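You operate a simulated robot arm through the tools that you are given. There is no shell and no other tool. Be economical: measure what you need, move in short steps, check, and stop when the job is done.

Carry out the task below with a simulated two-armed robot. There is one attempt and no reset: what you move stays moved.

JOB
Take the red peg and leave it in the peg tub. Pick up the juice bottle with one hand, pass it to the other hand and put it on the plant shelf. Fetch the drink bottle and stand it on top of the blue yoghurt tub. Any order will do. Set down upright: juice bottle, drink bottle.

The check looks at the end state, three seconds after you hand in, the way a careful person would. Anything else that was tipped, shoved, dropped, spilled or broken makes it a failure.

ROBOT AND FRAMES
Two 7-joint arms with two-finger parallel grippers on one trunk, on a base that drives. Base frame: it is fixed to the floor where the robot stands at the start and does not move with it; the origin is under the middle of the robot, x ahead of it, y to its left, z up. Units: mm, degrees, N and s.
The left shoulder is at the start at [60, 143, 901], the right one opposite. With the tool pointing down near the work surface each hand reaches from about 200 to 520 mm from the robot's upright axis, wherever it stands, measured 20 degrees to its own side. Places, roughly: drink bottle [750, 3000, 500]; peg tub [-1500, -500, 250]; plant shelf [-500, -600, 1200]; red peg (4x3x10 cm) [500, 0, 900]; yoghurt tub [750, 3250, 500]. Payload 1.57 kg a hand.
Tool frame (each hand has its own): the origin (TCP) lies between the finger pads and is the grasp point; the fingertips stand 30 mm ahead of it; z points along the fingers, y is the line along which they close. Largest opening 110 mm; finger width 24, thickness 12; the body of the gripper, 48 by 112 mm, starts 78 mm behind the TCP.
Orientation is told as [roll, pitch, yaw] about the base's x, y, z axes, in that order, counted from this pose: with the fingers straight down and closing along the base's y, the tool's x points along the base's -x, its y along +y and its z along -z.

CONTROLS
- The arms move only by the tool play_rows. It takes "left_plan", "right_plan" or both (then of equal length, played together; a hand with none holds still); each is a list that holds one entry, the list of rows, each a list of 7 numbers: the turn, a rotation vector about the base's x, y, z in degrees, then the shift along the base's x, y, z in mm, then the finger opening in mm, from 0 to 110. In form: [[[rx, ry, rz, x, y, z, hand], ...]]. A call has 1 to 20 rows; each row shifts and turns the commanded pose from where the row before left it. Each row takes 0.2 s and may step no farther than 50 mm and 8.6 degrees from the row before; otherwise, or with a gripper value out of range, the whole call is refused. A pose out of reach is approached as far as the arm can. The call stops where the force on the tool passes 40 N (or 10 N more than at its start, if that is more) or the arm is blocked; 0.2 s more then pass. Each finger travels about 45 mm/s and halts on what it meets, pressing with about 32 N; the grip force reading is that of the motor and also rises with nothing between the fingers. The clock runs only during rows and for 0.2 s after the last one: add rows that do not move to give the fingers time. The reply holds the time, the measured pose of the TCP, the force on the tool along the base axes, the opening and the grip force, in the units named above and with some noise, with the torque about the TCP (base axes, N m) and any sound that the robot's microphone picked up.
- Cameras (640 x 400 px; columns grow to the right, rows downward): "scene" is now at [-23.9, -64.5, 1497.3]; the picture's right is [-1.00, -0.07, 0.00], its down [-0.06, 0.87, -0.49] and it looks along [0.03, -0.49, -0.87] (base axes); focal length 214 px, centre (320, 200). "left" rides on the left gripper at [70, -16, -141] in its tool frame; the picture's right is [0.23, 0.97, 0.00], its down [-0.86, 0.20, -0.48] and it looks along [-0.47, 0.11, 0.88] (tool axes); focal length 222 px, centre (320, 200). "right" rides on the right gripper at [70, 16, -141] in its tool frame; the picture's right is [-0.23, 0.97, 0.00], its down [-0.86, -0.20, -0.48] and it looks along [-0.47, -0.11, 0.88] (tool axes); focal length 222 px, centre (320, 200). There is no depth. A picture from a camera that has moved, and an enlarged one, comes with that camera's place and axes in the base frame and with its lens.
- capture(camera): a new picture of that camera. It takes no simulated time.
- raise_lower(by): slides the trunk up (or, below 0, down) by that many mm; the arms and the scene camera ride with it, the base frame stays. It gives what a move gives, with no picture.
- steer(legs): drives the robot by 1 to 6 legs, each [ahead, left, turn to the left] in mm, mm and degrees, along the robot's own axes; the way and the turn of a leg run together, so that a leg with both is an arc; at most 1500 mm and 180 degrees a leg. The arms and the cameras ride along, it lands a little off, and it stops where it bumps. It gives what a move gives.
- aim_head(pan, tilt): turns the head with the scene camera to pan (to the left, within 86 degrees either way) and tilt (down, from -29 to 69), counted from straight ahead of the robot. It gives what a move gives.
- zoom(camera, box): a new picture of the part [left, top, right, bottom] of that camera's present view, enlarged. It takes no simulated time.
- close_job(): hands the job in; it is judged then, once.

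Work in short steps. Places have to be worked out from the pictures, the camera data and where the tool is seen: move nearer, look again, correct. Check each grasp and each placing, and mend what went wrong. You have 165 turns and 122 pictures in all, those below and enlarged ones among them. Open the grippers and draw the arms clear of the work before you hand the job in, unless the task says otherwise.

The tools are called after "Call:" as a command line: name --argument value ..., lists and objects as JSON in quotes. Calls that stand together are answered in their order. play_rows: Moves the arms, as the interface text tells. Its arguments: {"type":"object","properties":{"left_plan":{"type":"array","items":{"type":"array","items":{"type":"array","items":{"type":"number"}}}},"right_plan":{"type":"array","items":{"type":"array","items":{"type":"array","items":{"type":"number"}}}}},"required":[]} The other tools are called the same way: raise_lower (by) slides the trunk up or down; steer (legs) drives the base; aim_head (pan, tilt) turns the head that bears the scene camera; capture (camera) takes a picture; zoom (camera, box) takes an enlarged picture of a part of a camera's view; close_job () hands the job in.

At the start:

```text
time: 0.0
left_tcp_pos: [388.3, -37.5, 1000.4]
left_ee_rot: [0.0, -0.1, 0.0]
left_force: [-0.6, 0.5, -0.4]
left_moment: [-0.01, -0.01, -0.05]
left_gripper_width: 109.9
left_finger_force: 0.1
right_tcp_pos: [259.4, -381.1, 999.7]
right_ee_rot: [0.1, 0.0, 0.1]
right_force: [0.4, -0.4, 1.0]
right_moment: [-0.01, -0.01, 0.04]
right_gripper_width: 110.0
right_finger_force: 0.0
trunk travel left (down, up): [-500.0, 90.0]
robot x, y, heading: [2.6, -2.1, 0.1]
head pan, tilt: [-85.9, 60.5]
```

scene: 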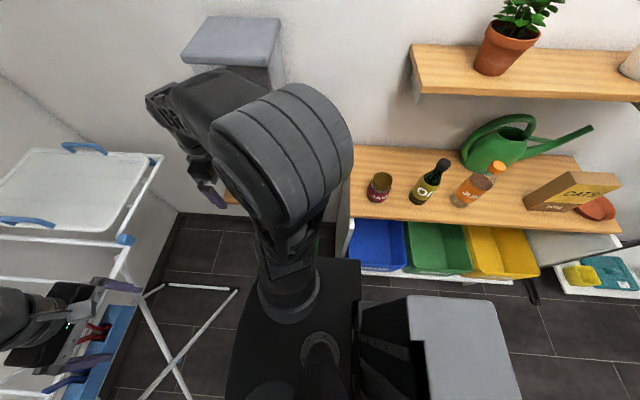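
right: 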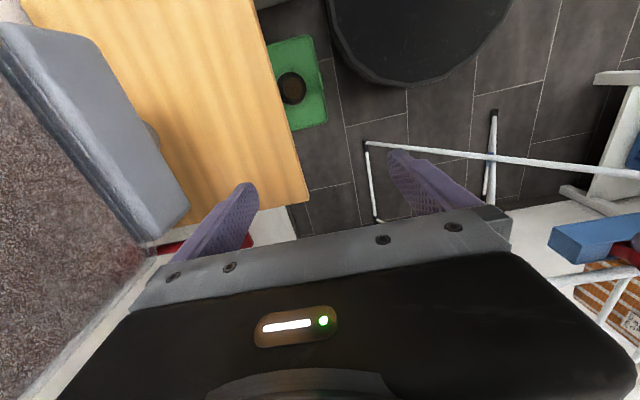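
left: 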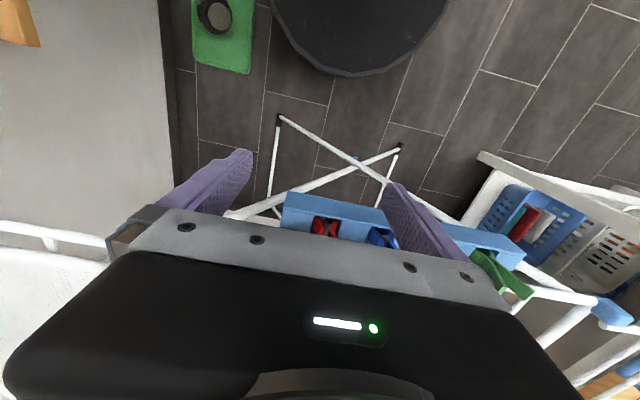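

I'll look ahead at the red peg and around the room first.

Call:
aim_head --pan 0 --tilt 45

Call:
capture --camera "scene"

```text
time: 1.6
left_tcp_pos: [388.0, -36.8, 1000.8]
left_ee_rot: [0.1, -0.1, 0.0]
left_force: [0.2, -0.3, 0.9]
left_moment: [-0.02, -0.01, -0.01]
left_gripper_width: 110.1
left_finger_force: 0.1
right_tcp_pos: [258.9, -381.1, 1000.8]
right_ee_rot: [0.0, -0.1, 0.0]
right_force: [0.0, -0.3, -0.4]
right_moment: [0.01, 0.01, 0.0]
right_gripper_width: 110.1
right_finger_force: 0.0
trunk travel left (down, up): [-500.0, 90.0]
robot x, y, heading: [-2.4, -1.7, -0.0]
head pan, tilt: [0.0, 45.0]
```

```text
118 pictures are left
camera scene: at [52.8, 1.4, 1517.3], right [0.0, -1.0, 0.0], down [-0.71, 0.0, -0.71], along [0.71, 0.0, -0.71], focal length 214 px, centre (320, 200)
```

scene: 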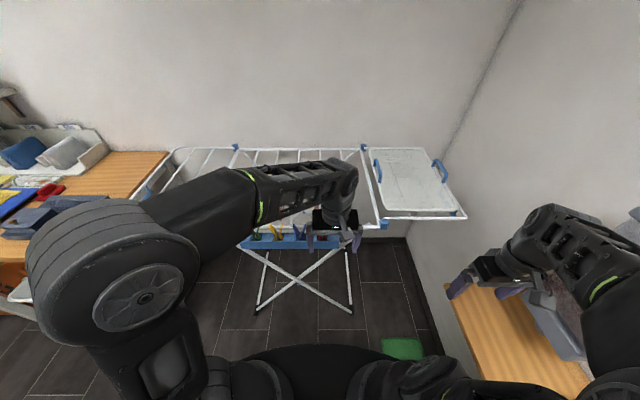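

A blue strip on the drying rack holds pegs; zooming on it from both cameras.

Call:
zoom --camera "scene" --box '[220, 200, 380, 300]'

Call:
zoom --camera "left" --box '[240, 140, 560, 340]'

```text
4.00 times, centred on (300, 250) of scene
camera zoom: at [52.8, 1.4, 1517.3], right [0.0, -1.0, 0.0], down [-0.71, 0.0, -0.71], along [0.71, 0.0, -0.71], focal length 858 px, centre (400, 0)
```

zoom: 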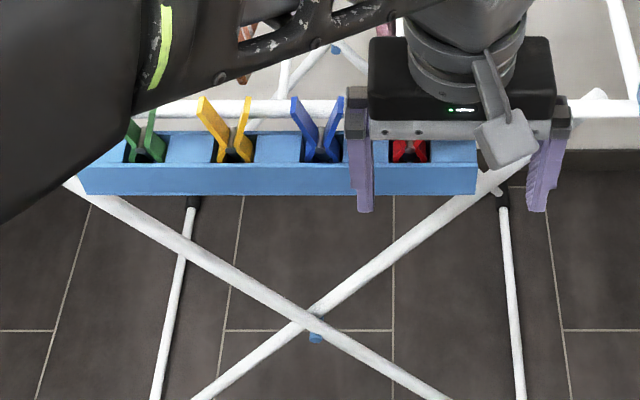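

```text
2.00 times, centred on (400, 240) of left
camera zoom: at [319.7, -52.6, 1141.3], right [-0.23, 0.97, 0.0], down [0.85, 0.2, 0.48], along [0.47, 0.11, -0.88], focal length 444 px, centre (160, 120)
```

zoom: 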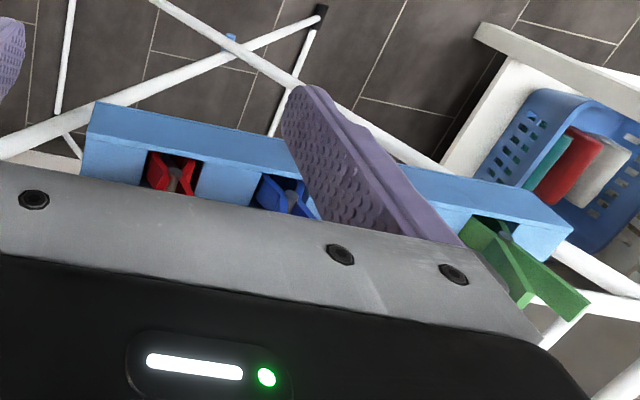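

Red peg appears at about (493,-5,890), standing in a slot with handles opening along y. I draw the left hand back and look at it again unobstructed.

Call:
play_rows --left_plan '[[[0, 0, 0, -45, 15, 0, 70], [0, 0, 0, -45, 15, 0, 70], [0, 0, 0, 0, 0, 0, 70]]]'

Call:
zoom --camera "left" --box '[160, 60, 480, 260]'

Call:
zoom --camera "scene" --box '[240, 200, 400, 300]'

```text
time: 2.4
left_tcp_pos: [298.0, -8.5, 1000.1]
left_ee_rot: [0.1, 0.0, -0.1]
left_force: [-0.1, 0.2, 0.6]
left_moment: [0.01, 0.03, 0.0]
left_gripper_width: 70.1
left_finger_force: 0.1
right_tcp_pos: [259.5, -381.9, 1000.0]
right_ee_rot: [-0.1, 0.1, 0.0]
right_force: [0.0, -0.1, 0.0]
right_moment: [0.0, 0.01, 0.02]
right_gripper_width: 109.9
right_finger_force: 0.1
trunk travel left (down, up): [-500.0, 90.0]
robot x, y, heading: [1.0, -1.1, -0.1]
head pan, tilt: [0.0, 45.0]
```

```text
2.00 times, centred on (320, 160) of left
camera zoom: at [228.4, -24.0, 1141.1], right [-0.23, 0.97, 0.0], down [0.85, 0.2, 0.48], along [0.47, 0.11, -0.88], focal length 444 px, centre (320, 280)
```

zoom: 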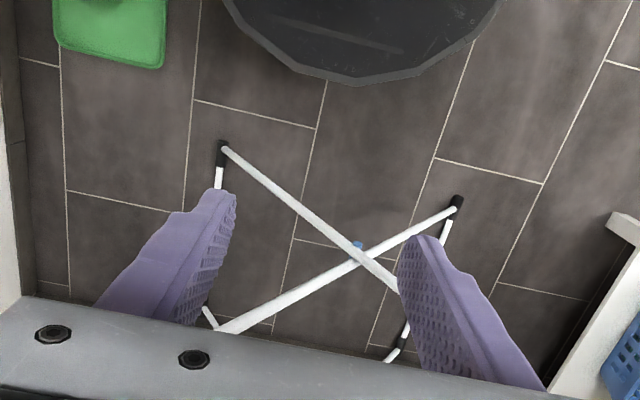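

```text
4.00 times, centred on (320, 250) of scene
camera zoom: at [53.1, 1.3, 1517.3], right [0.0, -1.0, 0.0], down [-0.71, 0.0, -0.71], along [0.71, 0.0, -0.71], focal length 858 px, centre (320, 0)
```

zoom: 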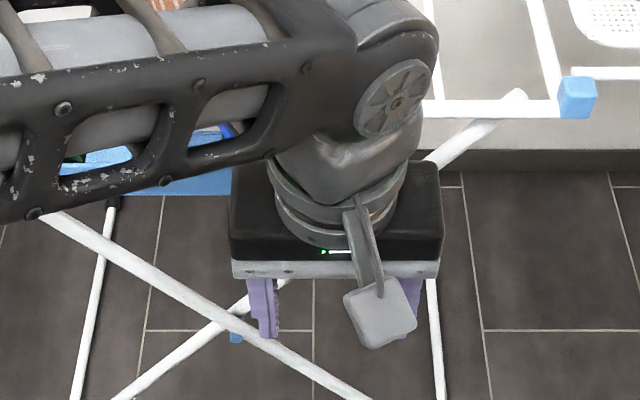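

The view is better with the TCP over the peg, so I move above it at height 1000.

Call:
play_rows --left_plan '[[[0, 0, 0, 45, 0, 0, 70], [0, 0, 0, 45, 0, 0, 70], [0, 0, 0, 45, 0, 0, 70], [0, 0, 0, 45, 3, 0, 70], [0, 0, 0, 0, 0, 0, 70]]]'

Call:
capture --camera "left"

Call:
zoom --camera "scene" --box '[240, 180, 400, 280]'

```text
time: 3.6
left_tcp_pos: [480.9, -7.0, 999.6]
left_ee_rot: [0.1, -0.1, 0.1]
left_force: [-0.2, -0.2, -0.4]
left_moment: [-0.01, 0.0, 0.01]
left_gripper_width: 69.9
left_finger_force: 0.1
right_tcp_pos: [258.4, -380.3, 1000.3]
right_ee_rot: [0.0, 0.0, 0.0]
right_force: [0.3, -0.6, -1.4]
right_moment: [0.02, 0.03, 0.03]
right_gripper_width: 109.9
right_finger_force: 0.0
trunk travel left (down, up): [-500.0, 90.0]
robot x, y, heading: [2.5, -0.6, -0.1]
head pan, tilt: [0.0, 45.0]
```

```text
113 pictures are left
camera left: at [411.8, -21.6, 1139.8], right [-0.23, 0.97, 0.0], down [0.85, 0.2, 0.48], along [0.47, 0.11, -0.88], focal length 222 px, centre (320, 200)
```

left: 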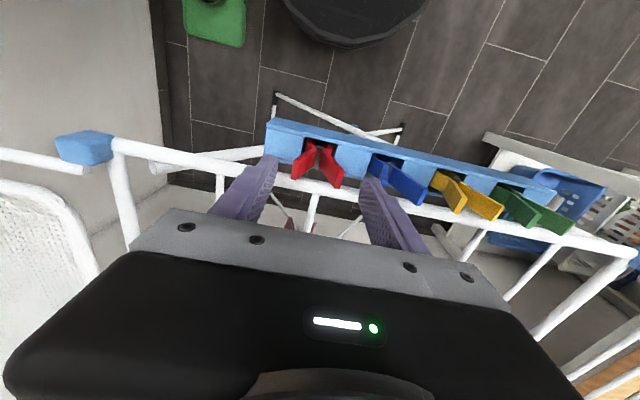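

```text
4.00 times, centred on (320, 230) of scene
camera zoom: at [52.3, 1.5, 1517.4], right [0.0, -1.0, 0.0], down [-0.71, 0.0, -0.71], along [0.71, 0.0, -0.71], focal length 858 px, centre (320, 80)
```

zoom: 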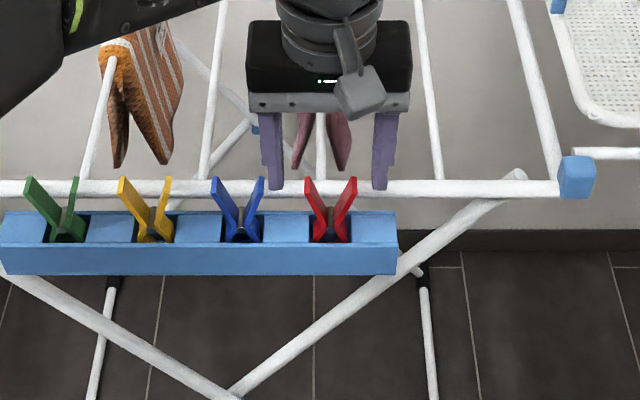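

Triangulating both views: peg handles' tops at about (482,-6,968), slot mouth near z≈900, rack bar behind at x≈510. I descend to z≈953 with the fingers 64 apart and close on the handles.

Call:
play_rows --left_plan '[[[0, 0, 0, -2, 0, -16, 64], [0, 0, 0, -1, 0, -16, 64], [0, 0, 0, 0, 0, -14, 64], [0, 0, 0, 0, 0, 0, 64]]]'

Call:
zoom --camera "left" --box '[200, 120, 440, 270]'

Call:
zoom --camera "scene" --box '[270, 190, 370, 252]'

```text
time: 4.6
left_tcp_pos: [477.5, -6.0, 953.4]
left_ee_rot: [0.0, -0.1, 0.0]
left_force: [-0.6, -0.7, 0.0]
left_moment: [0.01, 0.02, 0.01]
left_gripper_width: 63.8
left_finger_force: 0.0
right_tcp_pos: [259.5, -381.3, 999.7]
right_ee_rot: [0.0, -0.1, 0.0]
right_force: [-0.5, 0.3, 0.5]
right_moment: [0.0, 0.02, -0.04]
right_gripper_width: 109.8
right_finger_force: 0.1
trunk travel left (down, up): [-500.0, 90.0]
robot x, y, heading: [0.3, 2.5, 0.0]
head pan, tilt: [0.0, 45.0]
```

```text
2.67 times, centred on (320, 195) of left
camera zoom: at [406.9, -21.2, 1095.0], right [-0.23, 0.97, 0.0], down [0.85, 0.2, 0.48], along [0.47, 0.11, -0.88], focal length 592 px, centre (320, 213)
```

zoom: 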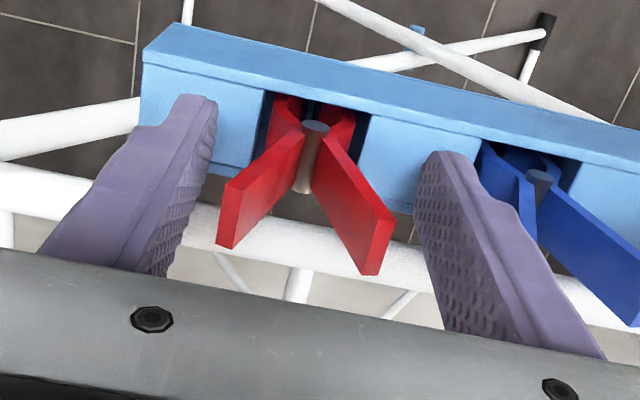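

```text
6.40 times, centred on (320, 221) of scene
camera zoom: at [52.8, 1.4, 1517.3], right [0.0, -1.0, 0.0], down [-0.71, 0.0, -0.71], along [0.71, 0.0, -0.71], focal length 1373 px, centre (320, 66)
```

zoom: 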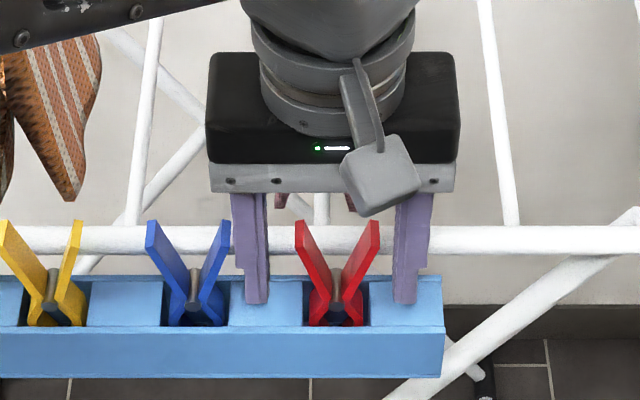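

Peg handle tops come out at z≈981, x≈478, y≈-8, pivot at z≈950. I raise to z≈967, shift slightly, and close.

Call:
play_rows --left_plan '[[[0, 0, 0, 0, -2, 14, 50], [0, 0, 0, 0, 0, 0, 36], [0, 0, 0, 0, 0, 0, 22], [0, 0, 0, 0, 0, 0, 8], [0, 0, 0, 0, 0, 0, 0], [0, 0, 0, 0, 0, 0, 0]]]'

Call:
zoom --camera "scene" --box '[270, 190, 370, 252]'

```text
time: 6.0
left_tcp_pos: [475.3, -7.4, 969.0]
left_ee_rot: [-0.1, -0.2, -0.1]
left_force: [-0.1, 1.6, 7.8]
left_moment: [0.06, -0.04, 0.05]
left_gripper_width: 30.4
left_finger_force: 15.8
right_tcp_pos: [259.9, -380.9, 1000.1]
right_ee_rot: [-0.1, -0.1, 0.1]
right_force: [0.3, 0.4, -0.4]
right_moment: [0.03, -0.01, 0.0]
right_gripper_width: 109.9
right_finger_force: 0.0
trunk travel left (down, up): [-500.0, 90.0]
robot x, y, heading: [1.2, -1.9, 0.2]
head pan, tilt: [0.0, 45.0]
```

```text
6.40 times, centred on (320, 221) of scene
camera zoom: at [52.2, 1.7, 1517.4], right [0.0, -1.0, 0.0], down [-0.71, 0.0, -0.71], along [0.71, 0.0, -0.71], focal length 1373 px, centre (320, 66)
```

zoom: 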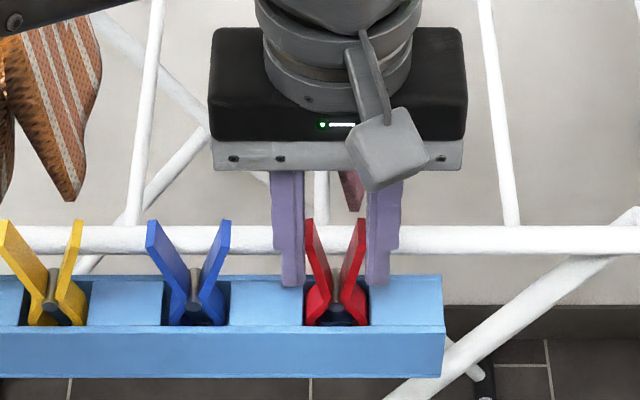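

The handles are squeezed to about 30 mm. I lift straight up in small steps.

Call:
play_rows --left_plan '[[[0, 0, 0, 0, 0, 0, 0], [0, 0, 0, 0, 0, 0, 0], [0, 0, 0, 0, 0, 15, 0], [0, 0, 0, 0, 0, 20, 0], [0, 0, 0, 0, 0, 25, 0], [0, 0, 0, 0, 0, 25, 0], [0, 0, 0, 0, 0, 25, 0], [0, 0, 0, 0, 0, 0, 0]]]'

Call:
zoom --camera "scene" --box '[260, 160, 380, 235]'

Call:
capture --camera "left"

```text
time: 7.8
left_tcp_pos: [476.0, -7.6, 1065.3]
left_ee_rot: [0.0, -0.1, 0.0]
left_force: [0.1, 0.4, 0.7]
left_moment: [0.02, -0.04, 0.01]
left_gripper_width: 0.1
left_finger_force: 16.1
left hand out of reach, approached as far as the arm can: row 7
right_tcp_pos: [258.3, -381.3, 1000.2]
right_ee_rot: [0.0, -0.1, 0.0]
right_force: [0.0, 1.4, -0.3]
right_moment: [-0.01, 0.01, -0.03]
right_gripper_width: 110.0
right_finger_force: 0.1
trunk travel left (down, up): [-500.0, 90.0]
robot x, y, heading: [1.3, -3.8, 0.1]
head pan, tilt: [0.0, 45.0]
```

```text
5.33 times, centred on (320, 198) of scene
camera zoom: at [52.7, 1.5, 1517.4], right [0.0, -1.0, 0.0], down [-0.71, 0.0, -0.71], along [0.71, 0.0, -0.71], focal length 1144 px, centre (320, 213)
```

zoom: 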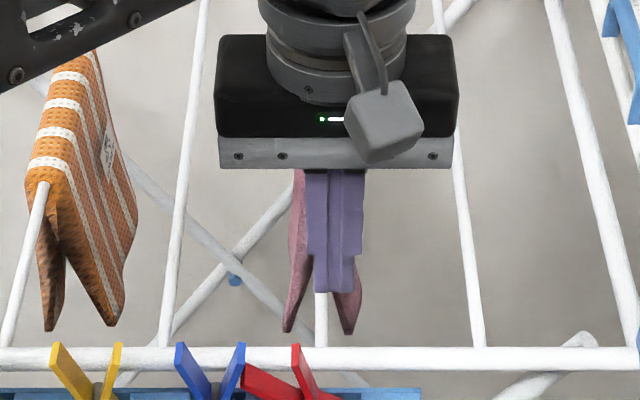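

```text
107 pictures are left
camera left: at [406.8, -23.1, 1207.1], right [-0.23, 0.97, 0.0], down [0.85, 0.2, 0.48], along [0.47, 0.11, -0.88], focal length 222 px, centre (320, 200)
```

left: 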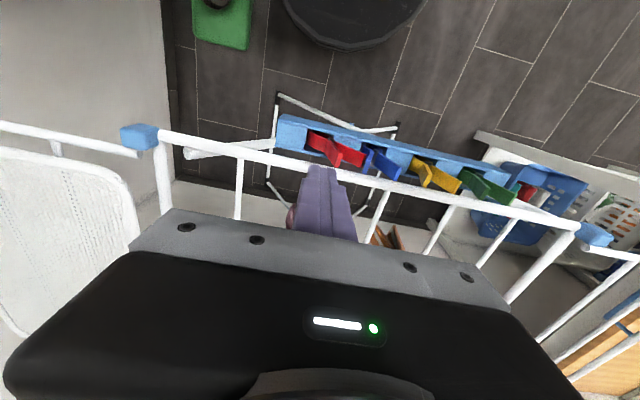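

The peg slipped out and leans toward the blue one. Zooming in on its pose.

Call:
zoom --camera "scene" --box '[260, 200, 360, 262]'

Call:
zoom --camera "left" --box '[260, 100, 420, 200]'

```text
6.40 times, centred on (310, 231) of scene
camera zoom: at [52.7, 1.5, 1517.4], right [0.0, -1.0, 0.0], down [-0.71, 0.0, -0.71], along [0.71, 0.0, -0.71], focal length 1373 px, centre (384, 2)
```

zoom: 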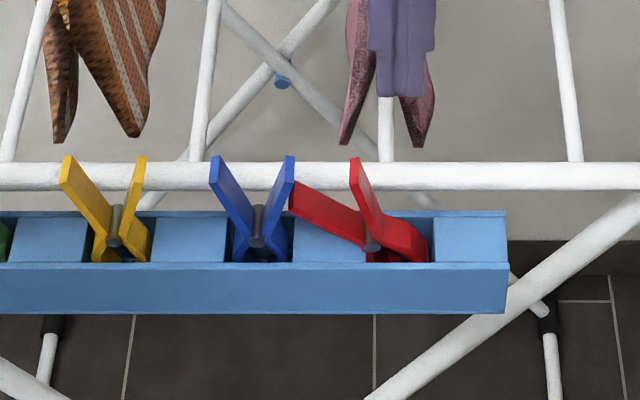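

```text
4.00 times, centred on (340, 150) of left
camera zoom: at [406.8, -23.1, 1207.1], right [-0.23, 0.97, 0.0], down [0.85, 0.2, 0.48], along [0.47, 0.11, -0.88], focal length 888 px, centre (240, 400)
```

zoom: 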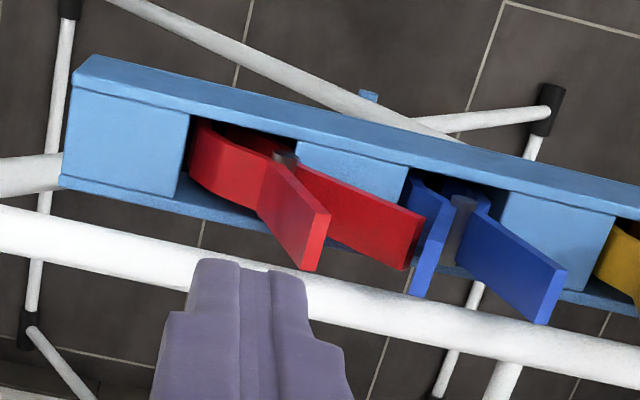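

The peg still sits in its slot, tilted ~35° toward +y. Squeezing the V slips, so I'll grip its flat faces along x instead. First a small base advance for reach, then turn the hand 90°.

Call:
steer --legs '[[50, 0, 0]]'

Call:
play_rows --left_plan '[[[0, 0, 8.2, -8, 0, 0, 40], [0, 0, 8.2, -8, 0, 0, 40], [0, 0, 8.2, -8, 0, 0, 40], [0, 0, 8.2, -8, 0, 0, 40], [0, 0, 8.2, -8, 0, 0, 40], [0, 0, 8.2, -8, 0, 0, 40], [0, 0, 8.2, 0, 0, 0, 40], [0, 0, 8.2, 0, 0, 0, 40], [0, 0, 8.2, 0, 0, 0, 40], [0, 0, 8.2, 0, 0, 0, 40], [0, 0, 8, 0, 0, 0, 40], [0, 0, 0, 0, 0, 0, 40]]]'

Call:
capture --camera "left"

Call:
zoom --camera "scene" --box '[220, 180, 380, 280]'

```text
time: 8.7
left_tcp_pos: [527.0, -8.3, 1064.7]
left_ee_rot: [0.0, 0.0, 0.1]
left_force: [-0.4, 0.1, 0.3]
left_moment: [0.02, 0.02, -0.01]
left_gripper_width: 0.0
left_finger_force: 15.7
right_tcp_pos: [310.5, -381.4, 999.7]
right_ee_rot: [-0.1, 0.1, 0.0]
right_force: [-0.3, -0.4, -0.9]
right_moment: [0.02, 0.03, 0.01]
right_gripper_width: 109.8
right_finger_force: 0.0
trunk travel left (down, up): [-500.0, 90.0]
robot x, y, heading: [51.5, 0.4, 0.2]
head pan, tilt: [0.0, 45.0]
```

```text
time: 11.3
left_tcp_pos: [478.0, -9.2, 1066.6]
left_ee_rot: [-0.1, -0.1, 90.1]
left_force: [-0.3, -0.4, 0.2]
left_moment: [-0.02, 0.0, 0.0]
left_gripper_width: 40.1
left_finger_force: 0.0
right_tcp_pos: [310.6, -383.1, 998.9]
right_ee_rot: [-0.1, 0.0, 0.0]
right_force: [0.1, 0.3, 0.1]
right_moment: [0.01, -0.02, 0.0]
right_gripper_width: 110.0
right_finger_force: 0.1
trunk travel left (down, up): [-500.0, 90.0]
robot x, y, heading: [49.6, -2.6, 0.1]
head pan, tilt: [0.0, 45.0]
```

```text
104 pictures are left
camera left: at [495.3, -77.2, 1207.6], right [-0.97, -0.23, 0.0], down [-0.2, 0.85, 0.48], along [-0.11, 0.47, -0.88], focal length 222 px, centre (320, 200)
```

left: 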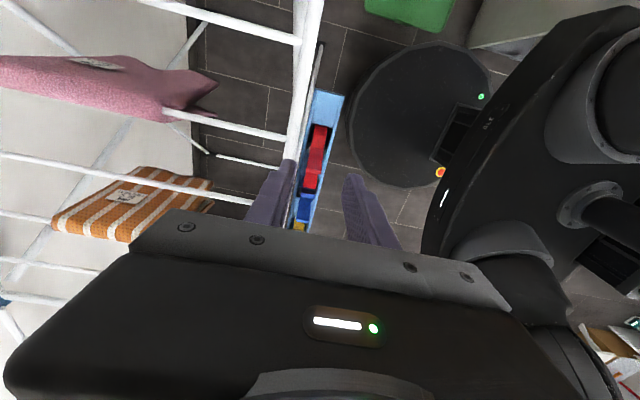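

```text
4.00 times, centred on (300, 230) of scene
camera zoom: at [103.1, 1.4, 1517.3], right [0.0, -1.0, 0.0], down [-0.71, 0.0, -0.71], along [0.71, 0.0, -0.71], focal length 858 px, centre (400, 80)
```

zoom: 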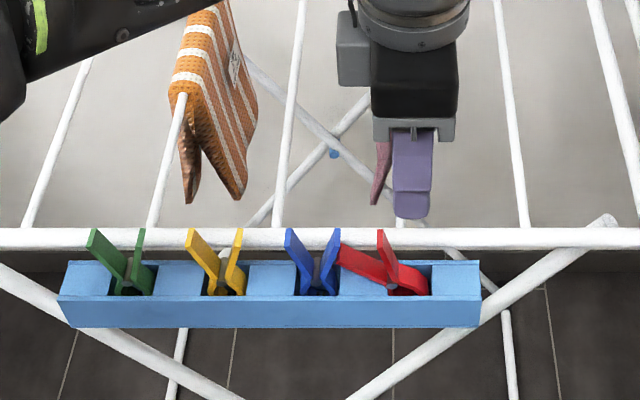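

Grip orientation works. Zooming the left view to align the fingers over the peg.

Call:
zoom --camera "left" --box '[240, 90, 400, 240]'

```text
2.67 times, centred on (320, 165) of left
camera zoom: at [495.3, -77.2, 1207.6], right [-0.97, -0.23, 0.0], down [-0.2, 0.85, 0.48], along [-0.11, 0.47, -0.88], focal length 592 px, centre (320, 293)
```

zoom: 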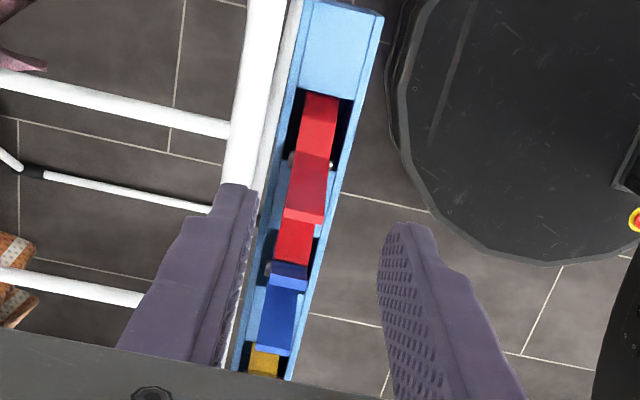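

Peg faces are centred at x≈482 (about 18 mm thick incl. axle), handle top at (481,12,977), axle at y≈-3. I descend with 30 mm opening to z≈971 (tips clear above the bar) and close.

Call:
play_rows --left_plan '[[[0, 0, 0, 4, 13, -30, 30], [0, 0, 0, 0, 0, -30, 30], [0, 0, 0, 0, 0, -20, 30], [0, 0, 0, 0, 0, -15, 30], [0, 0, 0, 0, 0, 0, 30]]]'

Call:
zoom --camera "left" --box '[240, 90, 400, 240]'

Call:
zoom --camera "scene" --box '[260, 190, 360, 252]'

```text
time: 12.5
left_tcp_pos: [481.1, 7.0, 971.5]
left_ee_rot: [0.0, -0.1, 89.9]
left_force: [-1.1, 0.9, -0.4]
left_moment: [0.01, 0.03, -0.03]
left_gripper_width: 30.1
left_finger_force: 0.0
right_tcp_pos: [309.7, -380.8, 1000.2]
right_ee_rot: [0.0, 0.0, 0.0]
right_force: [0.5, -0.4, 0.1]
right_moment: [-0.02, -0.01, -0.01]
right_gripper_width: 110.1
right_finger_force: 0.0
trunk travel left (down, up): [-500.0, 90.0]
robot x, y, heading: [48.5, 1.0, 0.2]
head pan, tilt: [0.0, 45.0]
```

```text
2.67 times, centred on (320, 165) of left
camera zoom: at [497.6, -62.1, 1111.6], right [-0.97, -0.23, 0.0], down [-0.2, 0.85, 0.48], along [-0.11, 0.47, -0.88], focal length 592 px, centre (320, 293)
```

zoom: 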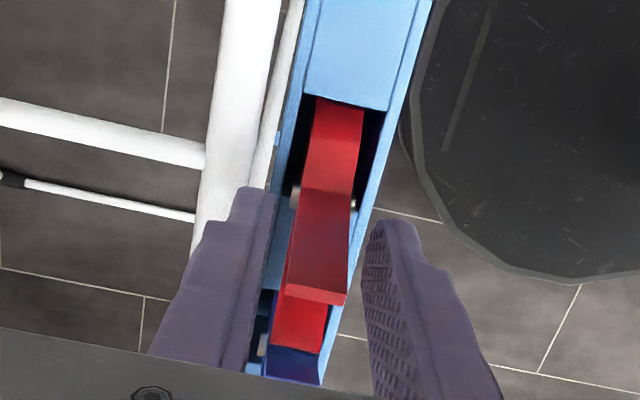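

```text
6.40 times, centred on (310, 221) of scene
camera zoom: at [103.1, 1.4, 1517.3], right [0.0, -1.0, 0.0], down [-0.71, 0.0, -0.71], along [0.71, 0.0, -0.71], focal length 1373 px, centre (384, 66)
```

zoom: 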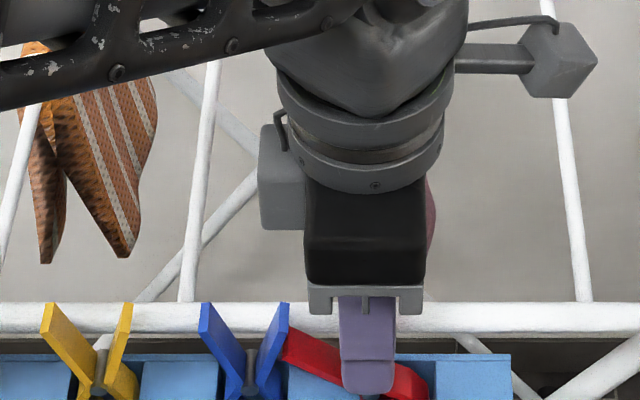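

The peg is centred between the fingers. Closing, then a small lift test.

Call:
play_rows --left_plan '[[[0, 0, 0, 0, 0, 0, 15], [0, 0, 0, 0, 0, 0, 0], [0, 0, 0, 0, 0, 0, 0], [0, 0, 0, 0, 0, 0, 0], [0, 0, 0, 0, 0, 10, 0], [0, 0, 0, 0, 0, 15, 0], [0, 0, 0, 0, 0, 15, 0], [0, 0, 0, 0, 0, 0, 0]]]'

Call:
zoom --camera "scene" --box '[260, 190, 360, 252]'

```text
time: 14.3
left_tcp_pos: [481.1, 6.9, 1008.9]
left_ee_rot: [-0.1, -0.2, 90.0]
left_force: [0.0, 0.1, 0.2]
left_moment: [0.01, 0.01, -0.02]
left_gripper_width: 15.8
left_finger_force: 16.4
right_tcp_pos: [310.4, -381.3, 1000.3]
right_ee_rot: [0.0, 0.0, 0.0]
right_force: [-1.0, -0.4, 0.7]
right_moment: [0.0, 0.01, -0.01]
right_gripper_width: 109.8
right_finger_force: 0.1
trunk travel left (down, up): [-500.0, 90.0]
robot x, y, heading: [48.4, -1.5, -0.1]
head pan, tilt: [0.0, 45.0]
```

```text
6.40 times, centred on (310, 221) of scene
camera zoom: at [103.2, 1.3, 1517.3], right [0.0, -1.0, 0.0], down [-0.71, 0.0, -0.71], along [0.71, 0.0, -0.71], focal length 1373 px, centre (384, 66)
```

zoom: 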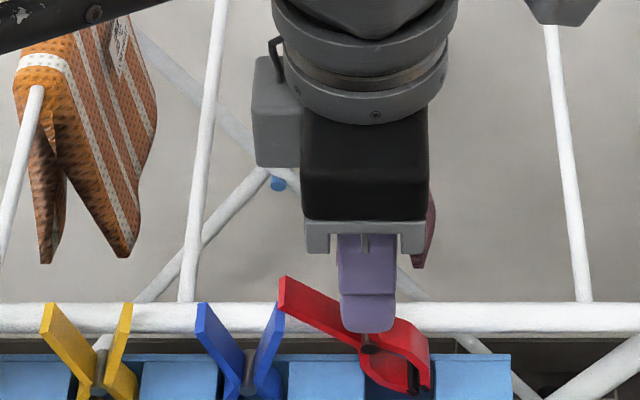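

Peg held (15.8 mm). Raise clear and pull back.

Call:
play_rows --left_plan '[[[0, 0, 0, 0, 0, 20, 0], [0, 0, 0, 0, 0, 25, 0], [0, 0, 0, 0, 0, 20, 0], [0, 0, 0, -30, 0, 20, 0], [0, 0, 0, -40, 0, 0, 0], [0, 0, 0, -40, 0, 0, 0], [0, 0, 0, 0, 0, 0, 0]]]'

Call:
capture --camera "scene"

```text
time: 15.9
left_tcp_pos: [369.8, 7.2, 1096.3]
left_ee_rot: [0.1, 0.1, 90.1]
left_force: [1.0, -0.1, -0.4]
left_moment: [-0.02, -0.01, 0.0]
left_gripper_width: 15.8
left_finger_force: 15.7
right_tcp_pos: [310.2, -381.6, 999.6]
right_ee_rot: [0.0, 0.0, 0.1]
right_force: [0.3, 0.4, 0.4]
right_moment: [-0.02, 0.03, 0.01]
right_gripper_width: 109.8
right_finger_force: 0.0
trunk travel left (down, up): [-500.0, 90.0]
robot x, y, heading: [48.1, -0.7, -0.1]
head pan, tilt: [0.0, 45.0]
```

```text
98 pictures are left
camera scene: at [103.7, 1.7, 1517.3], right [0.0, -1.0, 0.0], down [-0.71, 0.0, -0.71], along [0.71, 0.0, -0.71], focal length 214 px, centre (320, 200)
```

scene: 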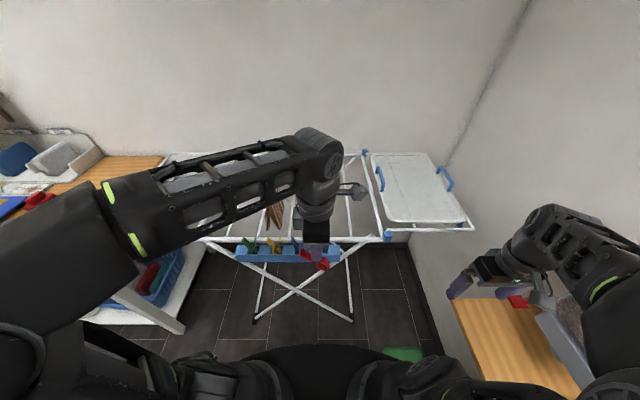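

Peg secured. Now survey the right side and behind before driving.

Call:
aim_head --pan -86 --tilt 35

Call:
capture --camera "scene"

Call:
aim_head --pan 86 --tilt 35

Call:
capture --camera "scene"

```text
time: 17.5
left_tcp_pos: [371.2, 6.5, 1096.4]
left_ee_rot: [-0.1, 0.0, 89.9]
left_force: [0.3, -0.2, 0.2]
left_moment: [-0.03, 0.0, -0.02]
left_gripper_width: 15.9
left_finger_force: 16.1
right_tcp_pos: [310.0, -382.5, 999.8]
right_ee_rot: [0.0, 0.0, -0.1]
right_force: [0.5, -0.4, -0.6]
right_moment: [0.03, 0.03, 0.01]
right_gripper_width: 110.0
right_finger_force: 0.1
trunk travel left (down, up): [-500.0, 90.0]
robot x, y, heading: [50.0, 0.6, 0.0]
head pan, tilt: [-85.9, 35.0]
```

```text
97 pictures are left
camera scene: at [28.0, -86.4, 1532.2], right [-1.0, -0.07, 0.0], down [-0.04, 0.57, -0.82], along [0.06, -0.82, -0.57], focal length 214 px, centre (320, 200)
```

scene: 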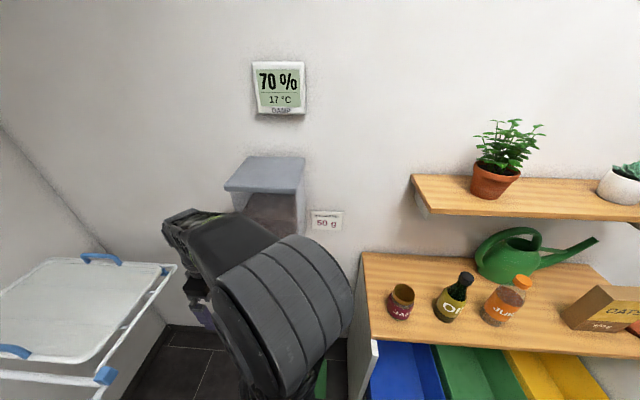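

```text
time: 20.1
left_tcp_pos: [370.0, 5.9, 1096.5]
left_ee_rot: [0.0, 0.0, 90.0]
left_force: [-0.7, -0.2, -0.3]
left_moment: [-0.03, 0.03, 0.0]
left_gripper_width: 15.7
left_finger_force: 15.6
right_tcp_pos: [309.3, -382.1, 999.8]
right_ee_rot: [0.0, 0.0, 0.0]
right_force: [-0.6, 0.7, 0.6]
right_moment: [0.01, 0.0, -0.02]
right_gripper_width: 110.2
right_finger_force: 0.2
trunk travel left (down, up): [-500.0, 90.0]
robot x, y, heading: [49.0, 0.1, 0.0]
head pan, tilt: [85.9, 35.0]
```

```text
96 pictures are left
camera scene: at [28.2, 89.3, 1532.2], right [1.0, -0.07, 0.0], down [-0.04, -0.57, -0.82], along [0.06, 0.82, -0.57], focal length 214 px, centre (320, 200)
```

scene: 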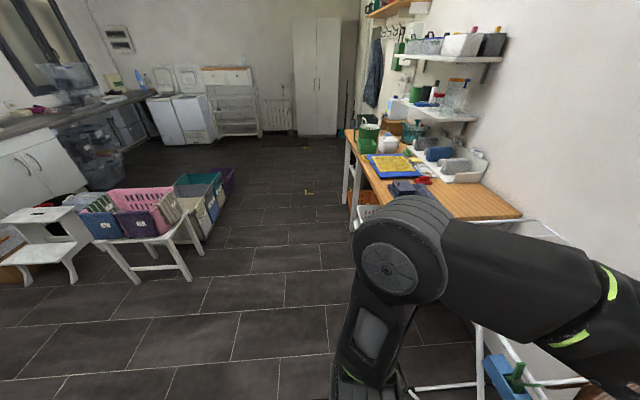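

I judge the cabinet front at y≈-370 with the juice bottle near (-420,-410), its top at z≈950, and the shelf front edge y≈-530. I back off left, away from everything, and turn around to see the tub area.

Call:
steer --legs '[[-300, 350, 0], [0, 0, 90], [0, 0, 90]]'

Call:
aim_head --pan 35 --tilt 40

Call:
capture --camera "scene"

```text
time: 30.6
left_tcp_pos: [-566.2, 323.3, 1097.1]
left_ee_rot: [-0.1, 0.0, -86.3]
left_force: [-0.2, 0.4, 0.8]
left_moment: [0.03, 0.01, 0.03]
left_gripper_width: 15.9
left_finger_force: 15.9
right_tcp_pos: [-530.3, 712.8, 999.4]
right_ee_rot: [0.1, 0.0, -176.3]
right_force: [0.0, -0.3, -0.2]
right_moment: [0.0, 0.0, 0.02]
right_gripper_width: 110.1
right_finger_force: 0.0
trunk travel left (down, up): [-500.0, 90.0]
robot x, y, heading: [-244.5, 343.8, -176.2]
head pan, tilt: [85.9, 35.0]
```

```text
time: 31.8
left_tcp_pos: [-566.1, 322.2, 1096.5]
left_ee_rot: [-0.1, -0.1, -86.4]
left_force: [-0.6, -0.2, -0.4]
left_moment: [0.02, -0.02, -0.01]
left_gripper_width: 16.0
left_finger_force: 16.3
right_tcp_pos: [-529.9, 713.3, 1000.1]
right_ee_rot: [0.0, 0.0, -176.3]
right_force: [0.3, 0.5, 0.5]
right_moment: [0.01, 0.02, 0.01]
right_gripper_width: 110.1
right_finger_force: 0.1
trunk travel left (down, up): [-500.0, 90.0]
robot x, y, heading: [-250.0, 348.5, -176.4]
head pan, tilt: [35.0, 40.0]
```

```text
95 pictures are left
camera scene: at [-282.3, 299.4, 1524.6], right [-0.62, 0.78, 0.0], down [0.5, 0.4, -0.77], along [-0.6, -0.48, -0.64], focal length 214 px, centre (320, 200)
```

scene: 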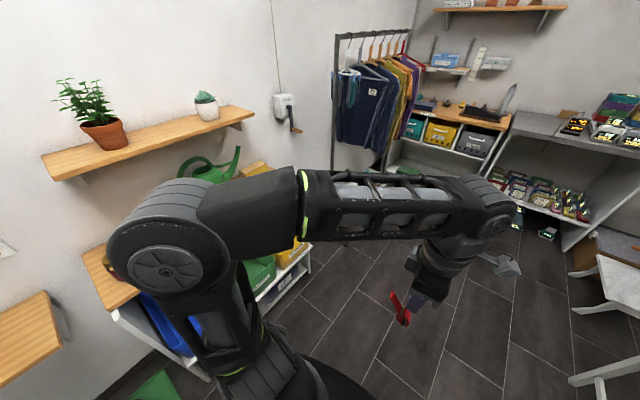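

Peg still held. The tub direction is hidden by the arm; I drive ahead and turn to face -y for a view.

Call:
steer --legs '[[800, 0, 0], [0, 0, 86.4]]'

Call:
aim_head --pan -35 --tilt 50

Call:
capture --camera "scene"

```text
time: 39.6
left_tcp_pos: [-1017.6, -25.3, 1096.2]
left_ee_rot: [-0.1, 0.0, -0.6]
left_force: [-0.7, -0.2, -0.6]
left_moment: [0.01, 0.01, -0.03]
left_gripper_width: 15.8
left_finger_force: 16.0
right_tcp_pos: [-1405.2, 40.5, 998.7]
right_ee_rot: [0.0, 0.0, -90.7]
right_force: [0.1, 0.9, 0.0]
right_moment: [0.0, 0.0, -0.02]
right_gripper_width: 109.8
right_finger_force: 0.1
trunk travel left (down, up): [-500.0, 90.0]
robot x, y, heading: [-1021.4, 293.5, -90.6]
head pan, tilt: [35.0, 40.0]
```

```text
time: 41.0
left_tcp_pos: [-1018.8, -25.3, 1097.8]
left_ee_rot: [-0.2, 0.0, -0.7]
left_force: [0.7, 0.4, -0.6]
left_moment: [0.0, 0.03, 0.01]
left_gripper_width: 15.9
left_finger_force: 15.8
right_tcp_pos: [-1404.9, 40.0, 1000.2]
right_ee_rot: [-0.1, 0.1, -90.7]
right_force: [-0.1, 0.1, 0.1]
right_moment: [-0.02, 0.0, -0.02]
right_gripper_width: 110.0
right_finger_force: 0.0
trunk travel left (down, up): [-500.0, 90.0]
robot x, y, heading: [-1019.0, 296.9, -90.4]
head pan, tilt: [-35.0, 50.0]
```

```text
94 pictures are left
camera scene: at [-1063.6, 263.6, 1510.4], right [-0.81, 0.58, 0.0], down [0.45, 0.62, -0.64], along [-0.38, -0.52, -0.77], focal length 214 px, centre (320, 200)
```

scene: 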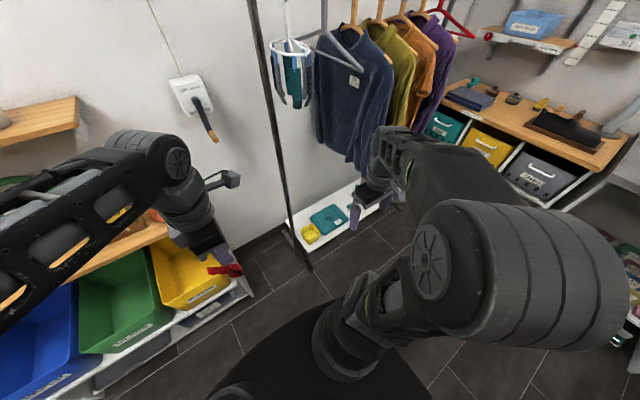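

Call:
zoom --camera "scene" --box '[270, 170, 430, 270]'

```text
4.00 times, centred on (350, 220) of scene
camera zoom: at [-1063.6, 263.6, 1510.4], right [-0.81, 0.58, 0.0], down [0.45, 0.62, -0.64], along [-0.38, -0.52, -0.77], focal length 858 px, centre (200, 120)
```

zoom: 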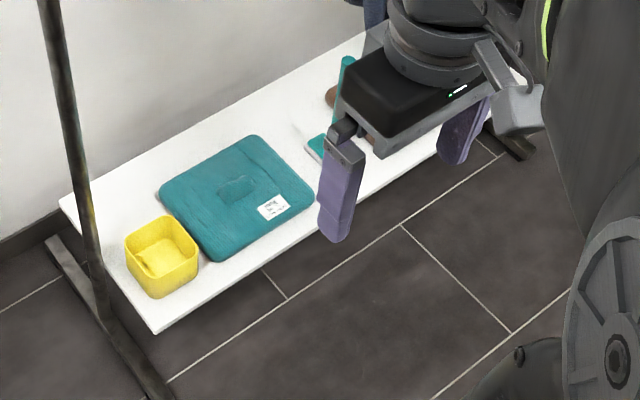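

The yellow tub stands on the low bench at about (-1453,-382,250), next to a rack pole at x≈-1375. I pull the right hand back (clothes hang there) and drive to about (-1600,85).

Call:
play_rows --right_plan '[[[0, 0, 0, 0, 45, 0, 60], [0, 0, 0, 0, 45, 0, 60], [0, 0, 0, 15, 40, 0, 60], [0, 0, 0, 0, 0, 0, 60]]]'

Call:
steer --legs '[[0, -580, 0], [170, 0, 0]]'

Call:
aim_head --pan 15 --tilt 60

Call:
capture --camera "scene"

```text
time: 42.0
left_tcp_pos: [-1017.9, -25.8, 1098.0]
left_ee_rot: [0.0, -0.1, -0.7]
left_force: [-0.7, -0.4, 0.2]
left_moment: [0.02, -0.01, -0.02]
left_gripper_width: 15.8
left_finger_force: 16.3
right_tcp_pos: [-1390.3, 171.0, 999.9]
right_ee_rot: [-0.1, 0.0, -90.7]
right_force: [-0.3, 0.4, 0.3]
right_moment: [-0.02, 0.01, 0.01]
right_gripper_width: 60.2
right_finger_force: 0.1
trunk travel left (down, up): [-500.0, 90.0]
robot x, y, heading: [-1018.0, 294.1, -90.7]
head pan, tilt: [-35.0, 50.0]
```

```text
time: 46.5
left_tcp_pos: [-1606.2, -198.9, 1097.2]
left_ee_rot: [0.0, 0.0, -0.7]
left_force: [0.9, 0.1, 0.1]
left_moment: [0.04, 0.02, 0.0]
left_gripper_width: 15.9
left_finger_force: 15.8
right_tcp_pos: [-1979.1, -2.7, 999.9]
right_ee_rot: [0.0, 0.1, -90.6]
right_force: [0.2, 0.6, -0.8]
right_moment: [0.01, -0.01, -0.01]
right_gripper_width: 60.0
right_finger_force: 0.1
trunk travel left (down, up): [-500.0, 90.0]
robot x, y, heading: [-1606.3, 122.0, -90.4]
head pan, tilt: [-35.0, 50.0]
```

```text
time: 47.7
left_tcp_pos: [-1606.7, -199.0, 1096.2]
left_ee_rot: [-0.1, 0.0, -0.7]
left_force: [0.2, -0.3, 0.7]
left_moment: [-0.01, 0.01, 0.01]
left_gripper_width: 15.6
left_finger_force: 16.4
right_tcp_pos: [-1978.5, -1.2, 1000.1]
right_ee_rot: [0.0, -0.1, -90.7]
right_force: [0.7, -0.4, -0.5]
right_moment: [-0.03, 0.02, 0.01]
right_gripper_width: 60.0
right_finger_force: 0.1
trunk travel left (down, up): [-500.0, 90.0]
robot x, y, heading: [-1608.4, 122.5, -90.7]
head pan, tilt: [15.0, 60.0]
```

```text
92 pictures are left
camera scene: at [-1590.3, 89.1, 1497.9], right [-0.97, -0.25, 0.0], down [-0.21, 0.84, -0.5], along [0.12, -0.48, -0.87], focal length 214 px, centre (320, 200)
```

scene: 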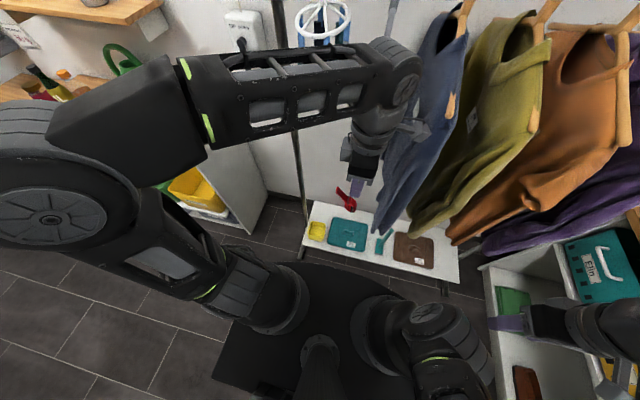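

Tub confirmed at (-1453,-381). I back off from the clothes first, tuck the right arm in, set the left hand sideways, and lower the trunk there.

Call:
steer --legs '[[-300, 0, 0]]'

Call:
play_rows --left_plan '[[[0, 0, 0, 40, 0, 0, 0], [0, 0, 0, 40, 0, 0, 0], [0, 0, 0, 40, 0, 0, 0], [0, 0, 0, 30, 0, 0, 0], [0, 0, 0, 0, 0, 0, 0]]]' --right_plan '[[[0, 0, 0, 10, -40, 0, 60], [0, 0, 0, 30, -35, 0, 60], [0, 0, 0, 35, -30, 0, 60], [0, 0, 0, 40, -10, 0, 60], [0, 0, 0, 30, 0, 0, 60]]]'

Call:
raise_lower --by -490

Call:
capture --camera "scene"

```text
time: 49.7
left_tcp_pos: [-1600.8, 94.2, 1098.2]
left_ee_rot: [-0.1, 0.0, -0.2]
left_force: [-0.1, 0.4, -0.3]
left_moment: [-0.02, 0.03, 0.0]
left_gripper_width: 15.9
left_finger_force: 15.6
right_tcp_pos: [-1974.1, 286.7, 999.6]
right_ee_rot: [0.0, 0.0, -90.2]
right_force: [-0.5, 0.2, 0.2]
right_moment: [-0.03, -0.03, 0.01]
right_gripper_width: 59.9
right_finger_force: 0.1
trunk travel left (down, up): [-500.0, 90.0]
robot x, y, heading: [-1606.7, 415.5, -89.9]
head pan, tilt: [15.0, 60.0]
```

```text
time: 50.9
left_tcp_pos: [-1471.4, 91.6, 1088.7]
left_ee_rot: [-0.2, 0.0, -0.2]
left_force: [0.1, 0.3, 0.0]
left_moment: [0.01, -0.01, 0.01]
left_gripper_width: 15.8
left_finger_force: 16.1
left hand out of reach, approached as far as the arm can: row 2, 3
right_tcp_pos: [-1827.6, 174.4, 1001.4]
right_ee_rot: [0.0, 0.0, -90.2]
right_force: [-0.4, 0.7, -0.7]
right_moment: [0.0, -0.01, 0.03]
right_gripper_width: 59.9
right_finger_force: 0.0
trunk travel left (down, up): [-500.0, 90.0]
robot x, y, heading: [-1610.3, 413.0, -90.1]
head pan, tilt: [15.0, 60.0]
```

```text
refused: -490 is not a number from -400 to 400
```

```text
91 pictures are left
camera scene: at [-1588.4, 380.7, 1497.9], right [-0.97, -0.26, 0.0], down [-0.22, 0.84, -0.5], along [0.13, -0.48, -0.87], focal length 214 px, centre (320, 200)
```

scene: 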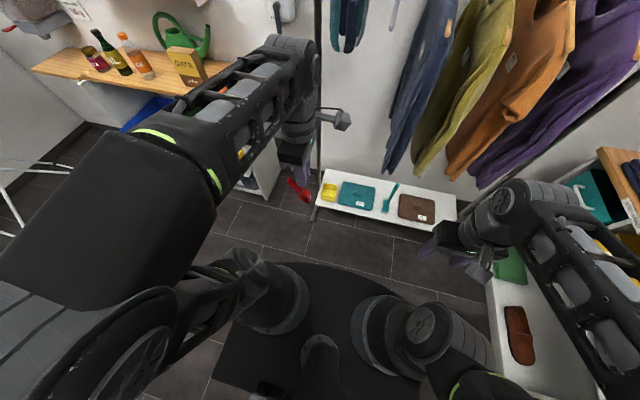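

Arms are tucked and clear; lowering the trunk.

Call:
raise_lower --by -400

Call:
steer --legs '[[300, 15, 0]]'

Call:
capture --camera "scene"

Call:
capture --camera "left"

```text
time: 54.7
left_tcp_pos: [-1471.3, 93.0, 688.9]
left_ee_rot: [-0.2, -0.1, -0.2]
left_force: [-0.8, -0.3, -0.7]
left_moment: [0.02, 0.01, 0.0]
left_gripper_width: 15.9
left_finger_force: 16.3
right_tcp_pos: [-1826.2, 174.7, 602.2]
right_ee_rot: [-0.1, 0.1, -90.2]
right_force: [0.2, 0.3, 0.3]
right_moment: [0.04, 0.02, 0.01]
right_gripper_width: 60.2
right_finger_force: 0.0
trunk travel left (down, up): [-100.0, 490.0]
robot x, y, heading: [-1608.4, 414.5, -90.2]
head pan, tilt: [15.0, 60.0]
```

```text
time: 56.7
left_tcp_pos: [-1456.2, -202.4, 689.7]
left_ee_rot: [-0.1, 0.0, 0.1]
left_force: [0.8, -0.3, 0.2]
left_moment: [0.0, -0.02, 0.0]
left_gripper_width: 15.7
left_finger_force: 15.7
right_tcp_pos: [-1811.4, -122.0, 600.6]
right_ee_rot: [0.0, 0.0, -90.0]
right_force: [0.0, -0.7, -0.1]
right_moment: [0.01, -0.01, -0.02]
right_gripper_width: 59.9
right_finger_force: 0.1
trunk travel left (down, up): [-100.0, 490.0]
robot x, y, heading: [-1591.8, 116.2, -90.1]
head pan, tilt: [15.0, 60.0]
```

```text
90 pictures are left
camera scene: at [-1573.0, 84.7, 1097.9], right [-0.97, -0.26, 0.0], down [-0.22, 0.84, -0.5], along [0.13, -0.48, -0.87], focal length 214 px, centre (320, 200)
```

scene: 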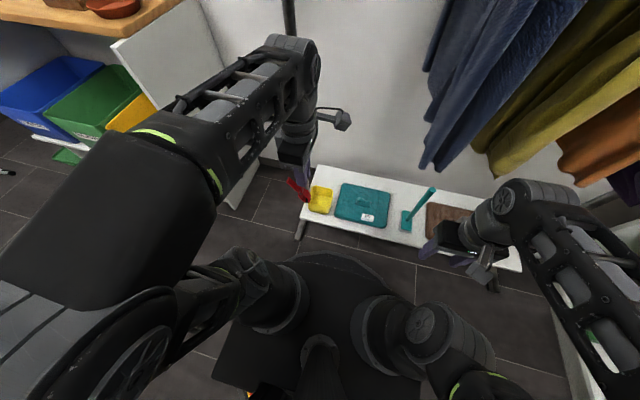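

```text
89 pictures are left
camera left: at [-1524.9, -219.0, 830.7], right [-0.23, 0.97, 0.0], down [0.85, 0.2, 0.48], along [0.47, 0.11, -0.88], focal length 222 px, centre (320, 200)
```

left: 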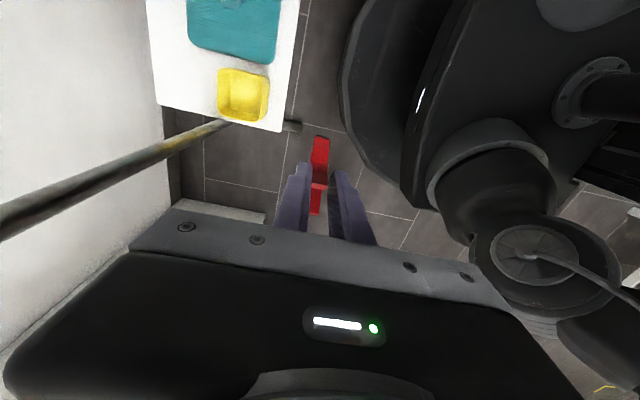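

Zoom on the peg and tub to see the peg's tilt and the tub's content.

Call:
zoom --camera "scene" --box '[260, 150, 380, 225]'

Call:
zoom --camera "left" --box '[180, 40, 380, 240]'

```text
5.33 times, centred on (320, 188) of scene
camera zoom: at [-1573.0, 84.7, 1097.9], right [-0.97, -0.26, 0.0], down [-0.22, 0.84, -0.5], along [0.13, -0.48, -0.87], focal length 1144 px, centre (320, 267)
```

zoom: 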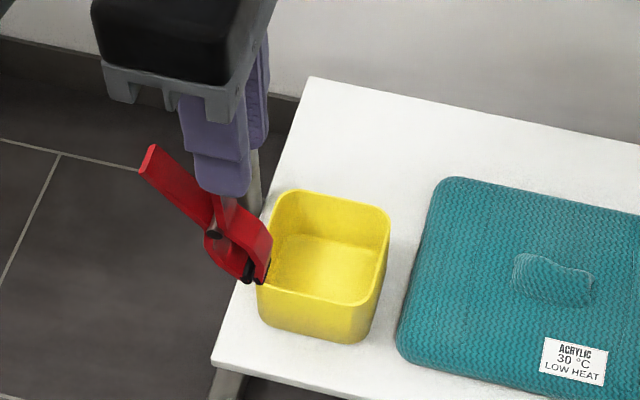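

```text
2.00 times, centred on (280, 140) of left
camera zoom: at [-1524.9, -219.0, 830.7], right [-0.23, 0.97, 0.0], down [0.85, 0.2, 0.48], along [0.47, 0.11, -0.88], focal length 444 px, centre (400, 320)
```

zoom: 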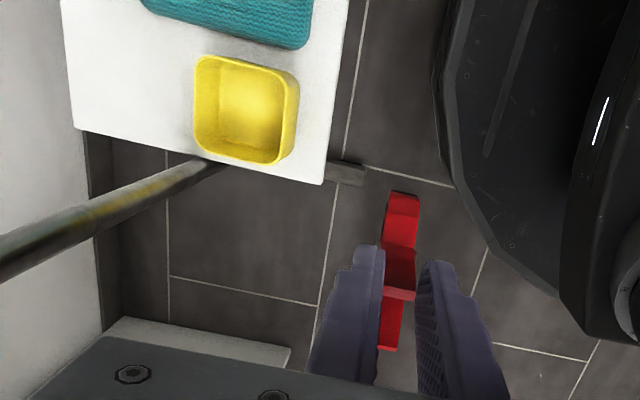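

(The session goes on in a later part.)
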